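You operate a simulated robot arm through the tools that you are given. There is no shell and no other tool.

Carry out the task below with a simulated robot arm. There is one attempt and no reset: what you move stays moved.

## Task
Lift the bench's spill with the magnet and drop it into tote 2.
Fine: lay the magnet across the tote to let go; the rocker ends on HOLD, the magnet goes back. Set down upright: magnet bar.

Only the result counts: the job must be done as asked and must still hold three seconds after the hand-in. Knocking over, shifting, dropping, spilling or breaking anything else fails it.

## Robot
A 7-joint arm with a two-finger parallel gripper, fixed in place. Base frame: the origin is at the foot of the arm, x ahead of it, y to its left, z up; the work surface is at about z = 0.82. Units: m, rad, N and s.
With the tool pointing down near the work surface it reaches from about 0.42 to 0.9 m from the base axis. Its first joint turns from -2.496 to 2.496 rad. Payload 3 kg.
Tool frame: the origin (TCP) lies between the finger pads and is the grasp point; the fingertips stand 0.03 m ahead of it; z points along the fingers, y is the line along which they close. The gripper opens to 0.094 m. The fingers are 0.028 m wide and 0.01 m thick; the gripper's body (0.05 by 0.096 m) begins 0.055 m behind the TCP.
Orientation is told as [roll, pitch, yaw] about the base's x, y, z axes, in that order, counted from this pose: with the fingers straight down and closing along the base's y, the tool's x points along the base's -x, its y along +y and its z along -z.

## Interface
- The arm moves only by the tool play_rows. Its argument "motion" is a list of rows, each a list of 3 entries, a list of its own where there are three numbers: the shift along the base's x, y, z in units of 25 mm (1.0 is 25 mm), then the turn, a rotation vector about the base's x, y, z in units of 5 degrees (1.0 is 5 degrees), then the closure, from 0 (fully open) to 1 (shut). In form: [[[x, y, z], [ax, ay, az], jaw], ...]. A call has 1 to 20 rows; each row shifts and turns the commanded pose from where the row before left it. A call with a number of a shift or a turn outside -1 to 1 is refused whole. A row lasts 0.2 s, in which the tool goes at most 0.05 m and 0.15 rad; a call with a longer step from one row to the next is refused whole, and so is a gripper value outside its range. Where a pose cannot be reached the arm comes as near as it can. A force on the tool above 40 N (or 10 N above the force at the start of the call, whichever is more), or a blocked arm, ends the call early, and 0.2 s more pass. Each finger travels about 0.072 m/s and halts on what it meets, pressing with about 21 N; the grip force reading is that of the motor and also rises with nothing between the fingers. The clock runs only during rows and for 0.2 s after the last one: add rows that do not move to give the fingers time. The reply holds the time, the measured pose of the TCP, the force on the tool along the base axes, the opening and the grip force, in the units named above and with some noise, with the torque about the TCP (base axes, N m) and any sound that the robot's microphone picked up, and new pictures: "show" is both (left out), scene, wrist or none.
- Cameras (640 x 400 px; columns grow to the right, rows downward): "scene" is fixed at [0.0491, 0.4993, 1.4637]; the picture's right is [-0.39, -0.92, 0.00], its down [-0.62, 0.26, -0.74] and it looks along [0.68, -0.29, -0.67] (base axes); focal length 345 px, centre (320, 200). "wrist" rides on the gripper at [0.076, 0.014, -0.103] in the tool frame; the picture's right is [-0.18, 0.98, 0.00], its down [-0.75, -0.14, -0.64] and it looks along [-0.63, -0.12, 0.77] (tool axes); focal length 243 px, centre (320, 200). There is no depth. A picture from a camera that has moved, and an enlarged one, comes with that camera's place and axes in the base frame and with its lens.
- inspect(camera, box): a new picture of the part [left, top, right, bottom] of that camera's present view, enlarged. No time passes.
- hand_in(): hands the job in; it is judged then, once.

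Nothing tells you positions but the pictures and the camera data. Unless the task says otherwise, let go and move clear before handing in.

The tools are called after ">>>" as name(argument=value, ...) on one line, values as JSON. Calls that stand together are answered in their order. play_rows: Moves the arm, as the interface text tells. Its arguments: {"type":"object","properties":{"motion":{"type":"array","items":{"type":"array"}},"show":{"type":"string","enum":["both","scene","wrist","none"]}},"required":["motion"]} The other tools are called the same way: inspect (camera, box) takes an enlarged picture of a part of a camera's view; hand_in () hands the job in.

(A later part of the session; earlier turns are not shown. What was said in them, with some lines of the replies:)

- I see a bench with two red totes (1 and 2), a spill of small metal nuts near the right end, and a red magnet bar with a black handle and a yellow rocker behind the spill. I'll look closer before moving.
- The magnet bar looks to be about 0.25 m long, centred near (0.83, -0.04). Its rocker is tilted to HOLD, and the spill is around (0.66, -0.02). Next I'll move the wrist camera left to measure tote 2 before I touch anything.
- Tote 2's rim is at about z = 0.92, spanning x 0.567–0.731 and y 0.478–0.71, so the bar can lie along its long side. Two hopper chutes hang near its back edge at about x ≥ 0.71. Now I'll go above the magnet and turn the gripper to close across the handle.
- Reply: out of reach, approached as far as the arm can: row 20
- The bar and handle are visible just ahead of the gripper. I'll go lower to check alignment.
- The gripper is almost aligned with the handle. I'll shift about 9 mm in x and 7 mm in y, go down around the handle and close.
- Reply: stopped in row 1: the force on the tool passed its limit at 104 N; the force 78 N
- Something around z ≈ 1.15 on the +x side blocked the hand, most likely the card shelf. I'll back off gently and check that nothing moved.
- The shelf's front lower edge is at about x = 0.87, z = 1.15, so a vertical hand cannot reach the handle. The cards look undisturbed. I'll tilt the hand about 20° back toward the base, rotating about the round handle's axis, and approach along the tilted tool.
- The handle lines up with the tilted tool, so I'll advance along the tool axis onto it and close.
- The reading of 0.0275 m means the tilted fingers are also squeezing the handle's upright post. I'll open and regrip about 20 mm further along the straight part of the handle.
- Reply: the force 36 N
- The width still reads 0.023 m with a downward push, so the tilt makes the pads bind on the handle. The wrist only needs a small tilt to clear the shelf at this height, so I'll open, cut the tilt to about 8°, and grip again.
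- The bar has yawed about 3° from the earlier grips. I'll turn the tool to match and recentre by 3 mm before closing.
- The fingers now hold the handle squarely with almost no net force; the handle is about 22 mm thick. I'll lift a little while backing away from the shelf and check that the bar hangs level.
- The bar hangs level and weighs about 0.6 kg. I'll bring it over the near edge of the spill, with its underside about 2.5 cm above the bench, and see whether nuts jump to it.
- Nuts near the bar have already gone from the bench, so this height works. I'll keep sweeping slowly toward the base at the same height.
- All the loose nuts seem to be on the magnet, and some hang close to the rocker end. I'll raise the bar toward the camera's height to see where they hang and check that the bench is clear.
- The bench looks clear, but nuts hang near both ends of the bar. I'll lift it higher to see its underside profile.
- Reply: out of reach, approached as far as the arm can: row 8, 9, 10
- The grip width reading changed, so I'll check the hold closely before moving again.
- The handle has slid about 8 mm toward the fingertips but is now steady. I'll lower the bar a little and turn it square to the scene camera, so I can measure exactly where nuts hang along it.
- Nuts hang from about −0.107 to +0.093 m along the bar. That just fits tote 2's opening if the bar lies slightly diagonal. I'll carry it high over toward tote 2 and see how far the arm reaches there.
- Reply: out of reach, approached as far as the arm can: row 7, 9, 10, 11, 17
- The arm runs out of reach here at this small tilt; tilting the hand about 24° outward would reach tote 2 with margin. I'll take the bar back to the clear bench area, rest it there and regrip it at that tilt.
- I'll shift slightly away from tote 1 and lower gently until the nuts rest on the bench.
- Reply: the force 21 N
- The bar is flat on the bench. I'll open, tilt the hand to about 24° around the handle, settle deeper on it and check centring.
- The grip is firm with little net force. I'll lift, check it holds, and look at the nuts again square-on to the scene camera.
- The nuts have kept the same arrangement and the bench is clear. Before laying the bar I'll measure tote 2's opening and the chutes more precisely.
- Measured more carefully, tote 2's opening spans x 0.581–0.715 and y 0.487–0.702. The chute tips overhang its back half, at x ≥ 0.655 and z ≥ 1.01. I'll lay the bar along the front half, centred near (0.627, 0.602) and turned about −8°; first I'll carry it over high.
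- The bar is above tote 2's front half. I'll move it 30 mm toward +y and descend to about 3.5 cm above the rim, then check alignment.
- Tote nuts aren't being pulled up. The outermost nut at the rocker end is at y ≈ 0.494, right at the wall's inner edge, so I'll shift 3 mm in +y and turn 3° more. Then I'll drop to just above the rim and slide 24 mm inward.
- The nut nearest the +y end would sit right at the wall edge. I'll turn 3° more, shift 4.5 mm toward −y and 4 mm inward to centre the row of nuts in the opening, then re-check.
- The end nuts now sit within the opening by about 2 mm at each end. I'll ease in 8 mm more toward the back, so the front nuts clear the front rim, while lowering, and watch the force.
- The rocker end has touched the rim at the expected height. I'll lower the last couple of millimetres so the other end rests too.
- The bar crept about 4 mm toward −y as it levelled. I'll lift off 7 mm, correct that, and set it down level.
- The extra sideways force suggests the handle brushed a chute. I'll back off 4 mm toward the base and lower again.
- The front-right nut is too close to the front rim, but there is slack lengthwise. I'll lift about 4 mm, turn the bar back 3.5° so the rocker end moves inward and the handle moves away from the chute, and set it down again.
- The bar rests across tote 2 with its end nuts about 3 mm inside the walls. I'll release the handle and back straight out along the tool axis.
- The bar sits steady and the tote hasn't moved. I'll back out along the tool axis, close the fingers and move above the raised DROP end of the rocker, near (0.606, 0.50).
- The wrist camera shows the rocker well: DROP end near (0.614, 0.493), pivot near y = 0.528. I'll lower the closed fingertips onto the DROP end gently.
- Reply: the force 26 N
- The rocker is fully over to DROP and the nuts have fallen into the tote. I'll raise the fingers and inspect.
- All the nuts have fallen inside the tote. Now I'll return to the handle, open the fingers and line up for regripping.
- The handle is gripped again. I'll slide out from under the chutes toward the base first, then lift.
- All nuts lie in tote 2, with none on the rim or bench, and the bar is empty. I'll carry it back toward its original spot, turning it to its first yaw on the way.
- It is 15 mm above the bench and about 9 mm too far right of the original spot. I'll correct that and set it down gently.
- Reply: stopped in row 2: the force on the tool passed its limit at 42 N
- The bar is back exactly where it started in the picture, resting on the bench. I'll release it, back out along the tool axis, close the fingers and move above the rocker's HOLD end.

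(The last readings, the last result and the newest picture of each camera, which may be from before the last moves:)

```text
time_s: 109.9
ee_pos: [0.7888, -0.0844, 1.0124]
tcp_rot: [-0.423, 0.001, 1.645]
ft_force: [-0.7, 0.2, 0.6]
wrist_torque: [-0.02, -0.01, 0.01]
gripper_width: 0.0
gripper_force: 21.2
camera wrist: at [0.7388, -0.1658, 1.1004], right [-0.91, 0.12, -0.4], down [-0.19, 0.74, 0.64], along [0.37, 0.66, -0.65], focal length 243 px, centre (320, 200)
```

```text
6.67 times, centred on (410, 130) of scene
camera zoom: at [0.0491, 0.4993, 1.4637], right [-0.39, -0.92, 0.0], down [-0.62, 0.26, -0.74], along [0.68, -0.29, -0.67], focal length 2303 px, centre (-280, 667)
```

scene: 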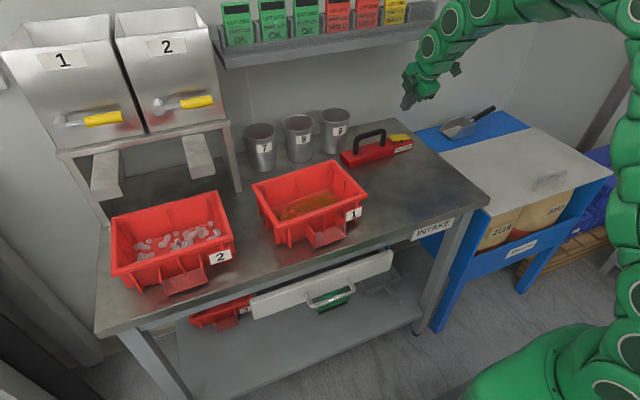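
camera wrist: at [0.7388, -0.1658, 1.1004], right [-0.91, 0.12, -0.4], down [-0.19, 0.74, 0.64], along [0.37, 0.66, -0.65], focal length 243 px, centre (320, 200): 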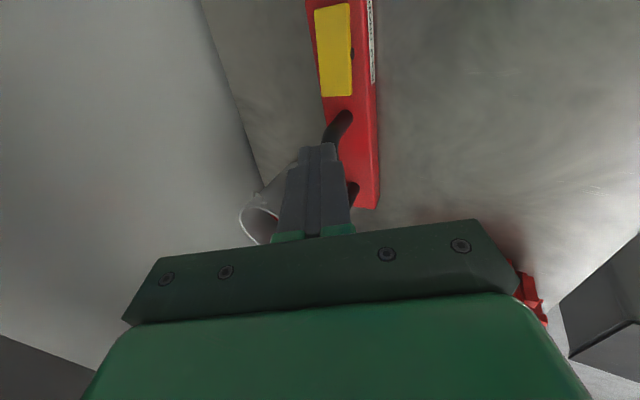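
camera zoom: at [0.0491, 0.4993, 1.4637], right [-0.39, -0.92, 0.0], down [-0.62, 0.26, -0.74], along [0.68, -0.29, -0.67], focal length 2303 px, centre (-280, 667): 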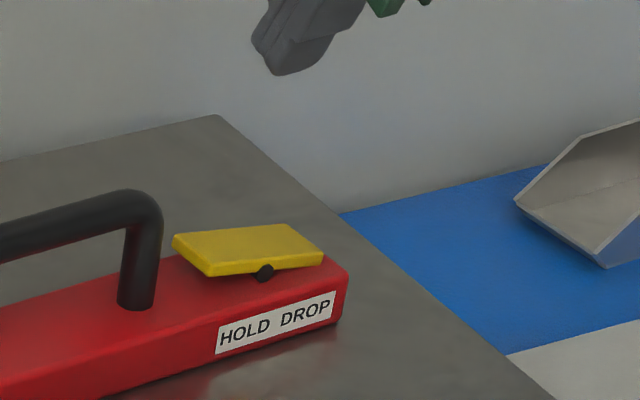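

The rocker's HOLD end is raised, near (0.830, −0.080, 0.876). I'll bring the closed fingertips above it and then press.

>>> play_rows(motion=[[[0.36, -0.05, -0.85], [0, 0, 0], 1], [[0.36, -0.05, -0.85], [0, 0, 0], 1], [[0.36, -0.05, -0.85], [0, 0, 0], 1], [[0.36, -0.05, -0.75], [0, 0, 0], 1], [[0, 0, 0], [0, 0, 0], 1]])

>>> inspect(camera="wrist", box=[220, 0, 460, 240])

>>> inspect(camera="scene", box=[360, 90, 440, 160])

```text
time_s: 111.1
ee_pos: [0.8257, -0.0923, 0.9311]
tcp_rot: [-0.424, -0.001, 1.643]
ft_force: [0.2, -0.3, 0.4]
wrist_torque: [-0.01, -0.02, -0.01]
gripper_width: 0.0001
gripper_force: 21.1
camera wrist: at [0.7763, -0.1721, 1.0179], right [-0.91, 0.12, -0.4], down [-0.19, 0.74, 0.64], along [0.38, 0.66, -0.65], focal length 243 px, centre (320, 200)
```

scene: 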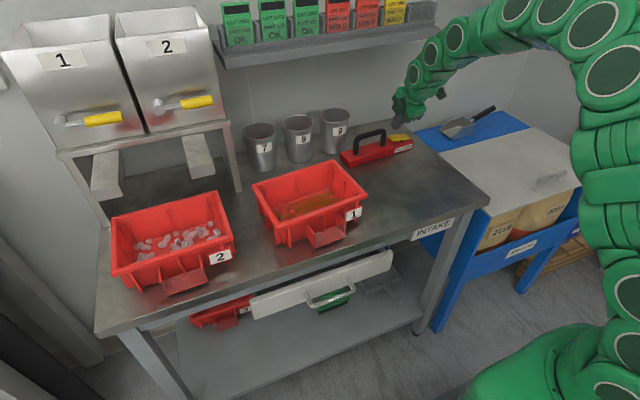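
wrist: 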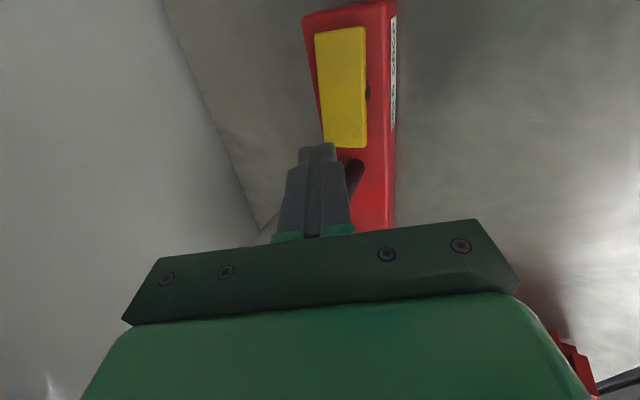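

```text
1.67 times, centred on (340, 120) of wrist
camera zoom: at [0.7763, -0.1721, 1.0179], right [-0.91, 0.12, -0.4], down [-0.19, 0.74, 0.64], along [0.38, 0.66, -0.65], focal length 404 px, centre (287, 333)
```

zoom: 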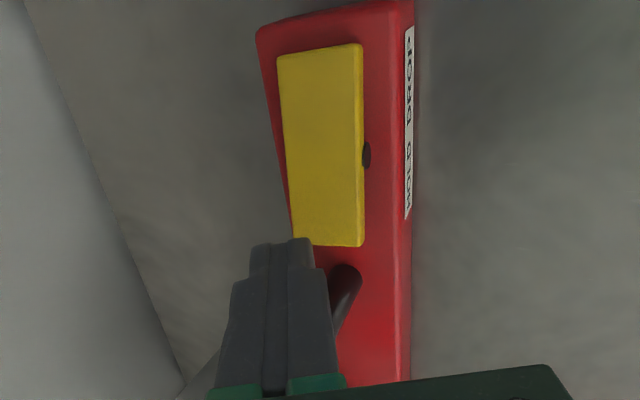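

```text
5.71 times, centred on (400, 125) of scene
camera zoom: at [0.0491, 0.4993, 1.4637], right [-0.39, -0.92, 0.0], down [-0.62, 0.26, -0.74], along [0.68, -0.29, -0.67], focal length 1974 px, centre (-137, 629)
```

zoom: 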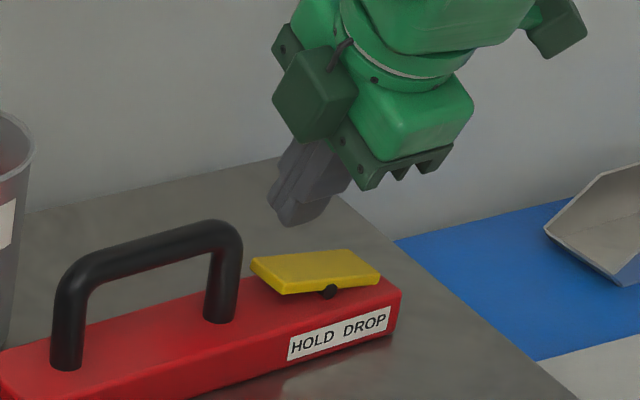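

>>> play_rows(motion=[[[-0.05, 0, -0.4], [0, 0, 0], 1], [[0, 0, -0.4], [0, 0, 0], 1], [[0, 0, -0.15], [0, 0, 0], 1], [[0, 0, 0], [0, 0, 0], 1]], show="none")

>>> play_rows(motion=[[[0, 0, -0.15], [0, 0, 0], 1], [[0, 0, 0], [0, 0, 0], 1]], show="none")

>>> play_rows(motion=[[[0, 0, -0.15], [0, 0, 0], 1], [[0, 0, 0], [0, 0, 0], 1]], show="none")

>>> inspect(camera="scene", box=[360, 90, 440, 160])

```text
time_s: 112.1
ee_pos: [0.8208, -0.0922, 0.9075]
tcp_rot: [-0.424, -0.003, 1.644]
ft_force: [0.6, -0.1, 0.0]
wrist_torque: [-0.02, 0.0, 0.01]
gripper_width: 0.0
gripper_force: 21.4
```

```text
time_s: 112.7
ee_pos: [0.823, -0.0914, 0.903]
tcp_rot: [-0.421, -0.001, 1.645]
ft_force: [0.3, 0.4, -0.3]
wrist_torque: [0.0, 0.02, -0.02]
gripper_width: 0.0002
gripper_force: 21.2
```

```text
time_s: 113.3
ee_pos: [0.8228, -0.0894, 0.8993]
tcp_rot: [-0.423, 0.002, 1.644]
ft_force: [0.5, 0.2, 0.1]
wrist_torque: [0.0, -0.02, 0.04]
gripper_width: 0.0001
gripper_force: 21.2
```

```text
5.71 times, centred on (400, 125) of scene
camera zoom: at [0.0491, 0.4993, 1.4637], right [-0.39, -0.92, 0.0], down [-0.62, 0.26, -0.74], along [0.68, -0.29, -0.67], focal length 1974 px, centre (-137, 629)
```

zoom: 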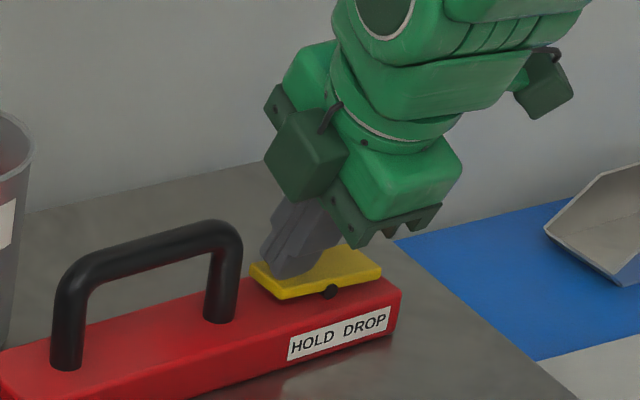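

>>> play_rows(motion=[[[0, 0, -0.15], [0, 0, 0], 1], [[0, 0, 0], [0, 0, 0], 1]], show="none")

>>> play_rows(motion=[[[0, 0, -0.15], [0, 0, 0], 1], [[0, 0, 0], [0, 0, 0], 1]], show="none")

>>> play_rows(motion=[[[0, 0, -0.12], [0, 0, 0], 1], [[0, 0, 0], [0, 0, 0], 1]], show="none")

>>> inspect(camera="scene", box=[360, 90, 440, 160])

```text
time_s: 113.9
ee_pos: [0.8235, -0.0907, 0.893]
tcp_rot: [-0.421, 0.001, 1.645]
ft_force: [1.1, 3.1, 2.9]
wrist_torque: [0.12, -0.03, 0.04]
gripper_width: 0.0
gripper_force: 20.7
```

```text
time_s: 114.5
ee_pos: [0.8218, -0.0917, 0.8932]
tcp_rot: [-0.424, 0.0, 1.644]
ft_force: [0.8, 4.2, 15.8]
wrist_torque: [-0.07, -0.08, 0.04]
gripper_width: 0.0002
gripper_force: 20.5
```

```text
time_s: 114.9
ee_pos: [0.8249, -0.0907, 0.8929]
tcp_rot: [-0.431, 0.001, 1.644]
ft_force: [-0.4, 0.7, 10.6]
wrist_torque: [-0.14, -0.09, 0.01]
gripper_width: 0.0002
gripper_force: 20.8
stopped in row 1: the force on the tool passed its limit at 47 N (the readings are from after the stop); the commanded pose is now the measured one
```

```text
5.71 times, centred on (400, 125) of scene
camera zoom: at [0.0491, 0.4993, 1.4637], right [-0.39, -0.92, 0.0], down [-0.62, 0.26, -0.74], along [0.68, -0.29, -0.67], focal length 1974 px, centre (-137, 629)
```

zoom: 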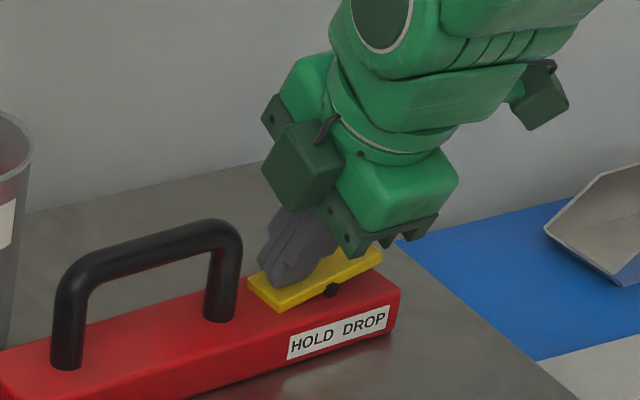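

The HOLD end is pressed down to its stop. I'll lift away up and back, and check the rocker and the whole scene.

>>> play_rows(motion=[[[0, 0, 0.4], [0, 0, 0], 1], [[-0.2, 0, 0.8], [0, 0, 0], 1], [[-0.4, 0, 0.9], [0, 0, 0], 1], [[-0.4, 0, 0.9], [0, 0, 0], 1], [[-0.6, 0, 0.9], [0, 0, 0], 1], [[-0.8, 0, 0.9], [0, 0, 0], 1], [[-0.8, 0, 0.9], [0, 0, 0], 1], [[-0.8, 0, 0.5], [0, 0, 0], 1], [[-0.8, 0, 0], [0, 0, 0], 0.5], [[-0.8, 0, 0], [0, 0, 0], 0.2], [[0, 0, 0], [0, 0, 0], 0.2]])

>>> inspect(camera="scene", box=[320, 110, 460, 220])

>>> inspect(camera="scene", box=[90, 170, 380, 310])

>>> inspect(camera="scene", box=[100, 190, 180, 300])

>>> inspect(camera="scene", box=[210, 0, 450, 70])

```text
time_s: 117.3
ee_pos: [0.6812, -0.0905, 1.0462]
tcp_rot: [-0.427, 0.0, 1.641]
ft_force: [0.5, 0.2, 0.6]
wrist_torque: [-0.01, 0.01, 0.02]
gripper_width: 0.0752
gripper_force: 0.2
camera wrist: at [0.6338, -0.1713, 1.1341], right [-0.91, 0.12, -0.41], down [-0.19, 0.74, 0.64], along [0.38, 0.66, -0.65], focal length 243 px, centre (320, 200)
```

scene: 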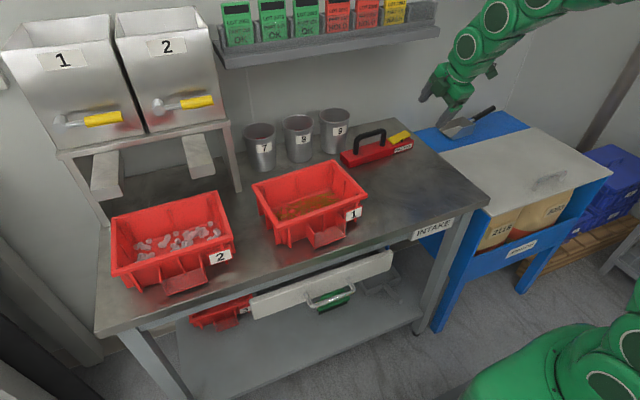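
wrist: 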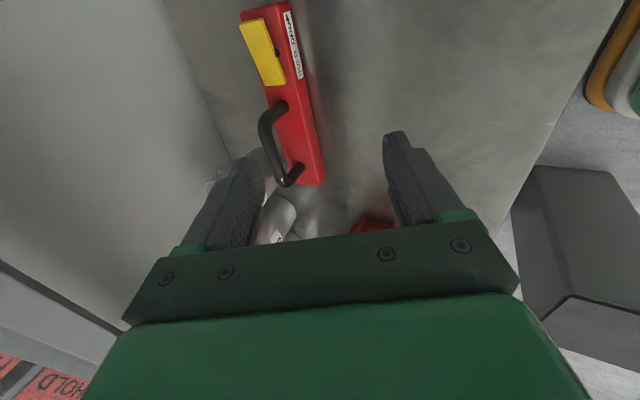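

```text
3.64 times, centred on (390, 165) of scene
camera zoom: at [0.0491, 0.4993, 1.4637], right [-0.39, -0.92, 0.0], down [-0.62, 0.26, -0.74], along [0.68, -0.29, -0.67], focal length 1256 px, centre (66, 327)
```

zoom: 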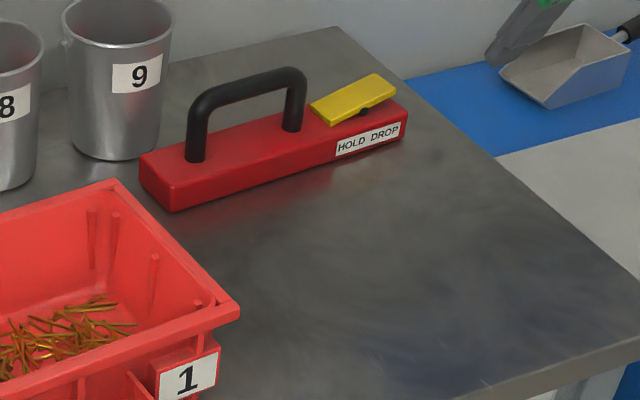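

```text
2.21 times, centred on (235, 240) of scene
camera zoom: at [0.0491, 0.4993, 1.4637], right [-0.39, -0.92, 0.0], down [-0.62, 0.26, -0.74], along [0.68, -0.29, -0.67], focal length 762 px, centre (508, 112)
```

zoom: 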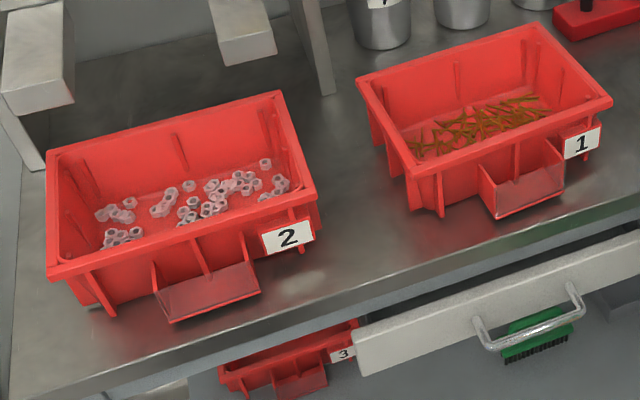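

```text
3.64 times, centred on (140, 245) of scene
camera zoom: at [0.0491, 0.4993, 1.4637], right [-0.39, -0.92, 0.0], down [-0.62, 0.26, -0.74], along [0.68, -0.29, -0.67], focal length 1256 px, centre (974, 36)
```

zoom: 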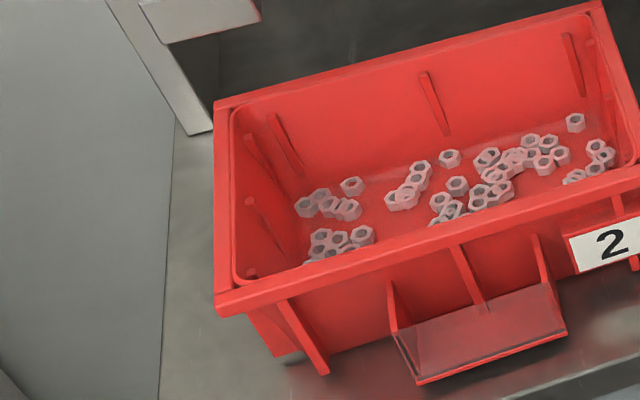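

```text
2.67 times, centred on (330, 35) of scene
camera zoom: at [0.0491, 0.4993, 1.4637], right [-0.39, -0.92, 0.0], down [-0.62, 0.26, -0.74], along [0.68, -0.29, -0.67], focal length 921 px, centre (293, 640)
```

zoom: 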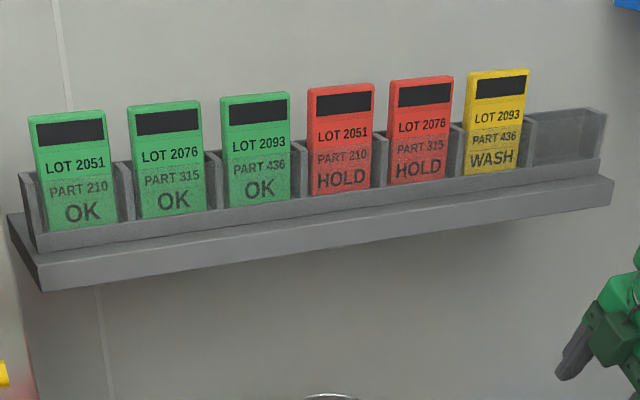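

The rocker, bar, cards, cups and tote 1 all look as they did at the start. One last check: I'll fly the wrist camera over tote 2 to confirm no nut lies behind or beside it.

>>> play_rows(motion=[[[-0.4, 0, 1], [0, 0, 0], 0.2], [[-0.4, 0.5, 1], [0, 0, 0], 0.2], [[-0.4, 1, 1], [0, 0, 0], 0.2], [[-0.4, 1, 1], [0, 0, 0], 0.2], [[-0.4, 1, 1], [0, 0, 0], 0.2], [[-0.4, 1, 0.5], [0, 0, 0], 0.2], [[-0.4, 1, 0], [0, 0, 0], 0.2], [[-0.4, 1, 0], [0, 0, 0], 0.2], [[-0.4, 1, 0], [0, 0, 0], 0.2], [[-0.4, 1, 0], [0, 0, 0], 0.2], [[0, 1, 0], [0, 0, 0], 0.2], [[0, 1, 0], [0, 0, 0], 0.2], [[0, 1, 0], [0, 0, 0], 0.2], [[0, 1, 0], [0, 0, 0], 0.2], [[0, 1, 0], [0, 0, 0], 0.2], [[0, 1, 0], [0, 0, 0], 0.2], [[0, 1, 0], [0, 0, 0], 0.2], [[0, 1, 0], [0, 0, 0], 0.2], [[0, 0, 0], [0, 0, 0], 0.2]])

>>> inspect(camera="wrist", box=[200, 0, 520, 220])

```text
time_s: 121.3
ee_pos: [0.5822, 0.3235, 1.184]
tcp_rot: [-0.427, 0.0, 1.644]
ft_force: [-0.8, 0.5, 0.6]
wrist_torque: [0.03, 0.02, -0.03]
gripper_width: 0.0748
gripper_force: 0.0
camera wrist: at [0.533, 0.2424, 1.2707], right [-0.91, 0.12, -0.41], down [-0.19, 0.74, 0.64], along [0.38, 0.66, -0.65], focal length 243 px, centre (320, 200)
```

scene: 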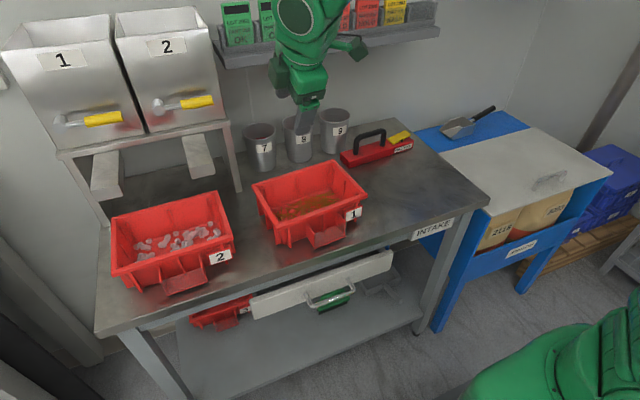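
wrist: 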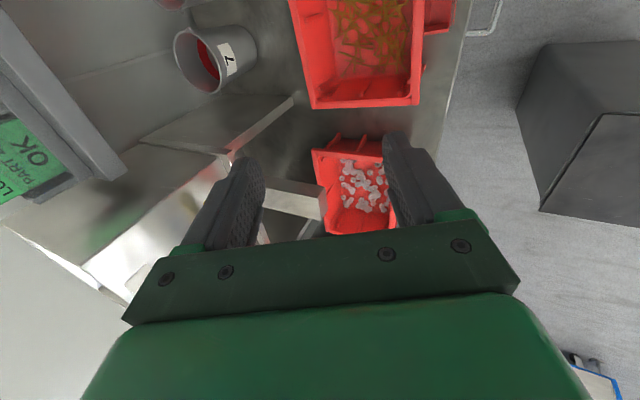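

```text
1.82 times, centred on (360, 110) of wrist
camera zoom: at [0.533, 0.2424, 1.2707], right [-0.91, 0.12, -0.41], down [-0.19, 0.74, 0.64], along [0.38, 0.66, -0.65], focal length 441 px, centre (247, 364)
```

zoom: 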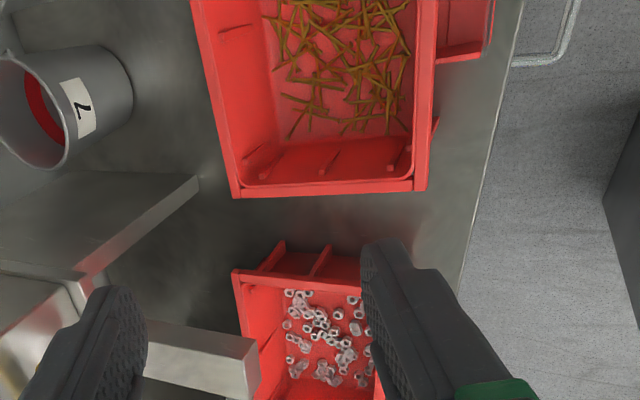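

The spill is in tote 2, and I see no loose nuts on the bench or beside the tote. The magnet bar stands upright in its original place with the rocker on HOLD, and the arm is clear, so I'm handing in.

>>> hand_in()

```text
The job is handed in.
```

The spill is in tote 2. The magnet bar is back upright in its original spot with the rocker on HOLD. I've handed the job in, but no result has come back yet.

- **Nuts:** I laid the bar across tote 2 and pressed DROP, and all the nuts fell inside. Afterwards I saw none on the rim, on the bench or beside the tote. I didn't count them, but the bar's weight went back to its empty value.
- **Contacts on the way:** Early on, the hand bumped the front edge of the card shelf, with about 100 N of force. While I was placing the bar, the handle also lightly touched one of the hopper chutes. In the final pictures the cards, shelf, cups, chutes and both totes looked the same as at the start.
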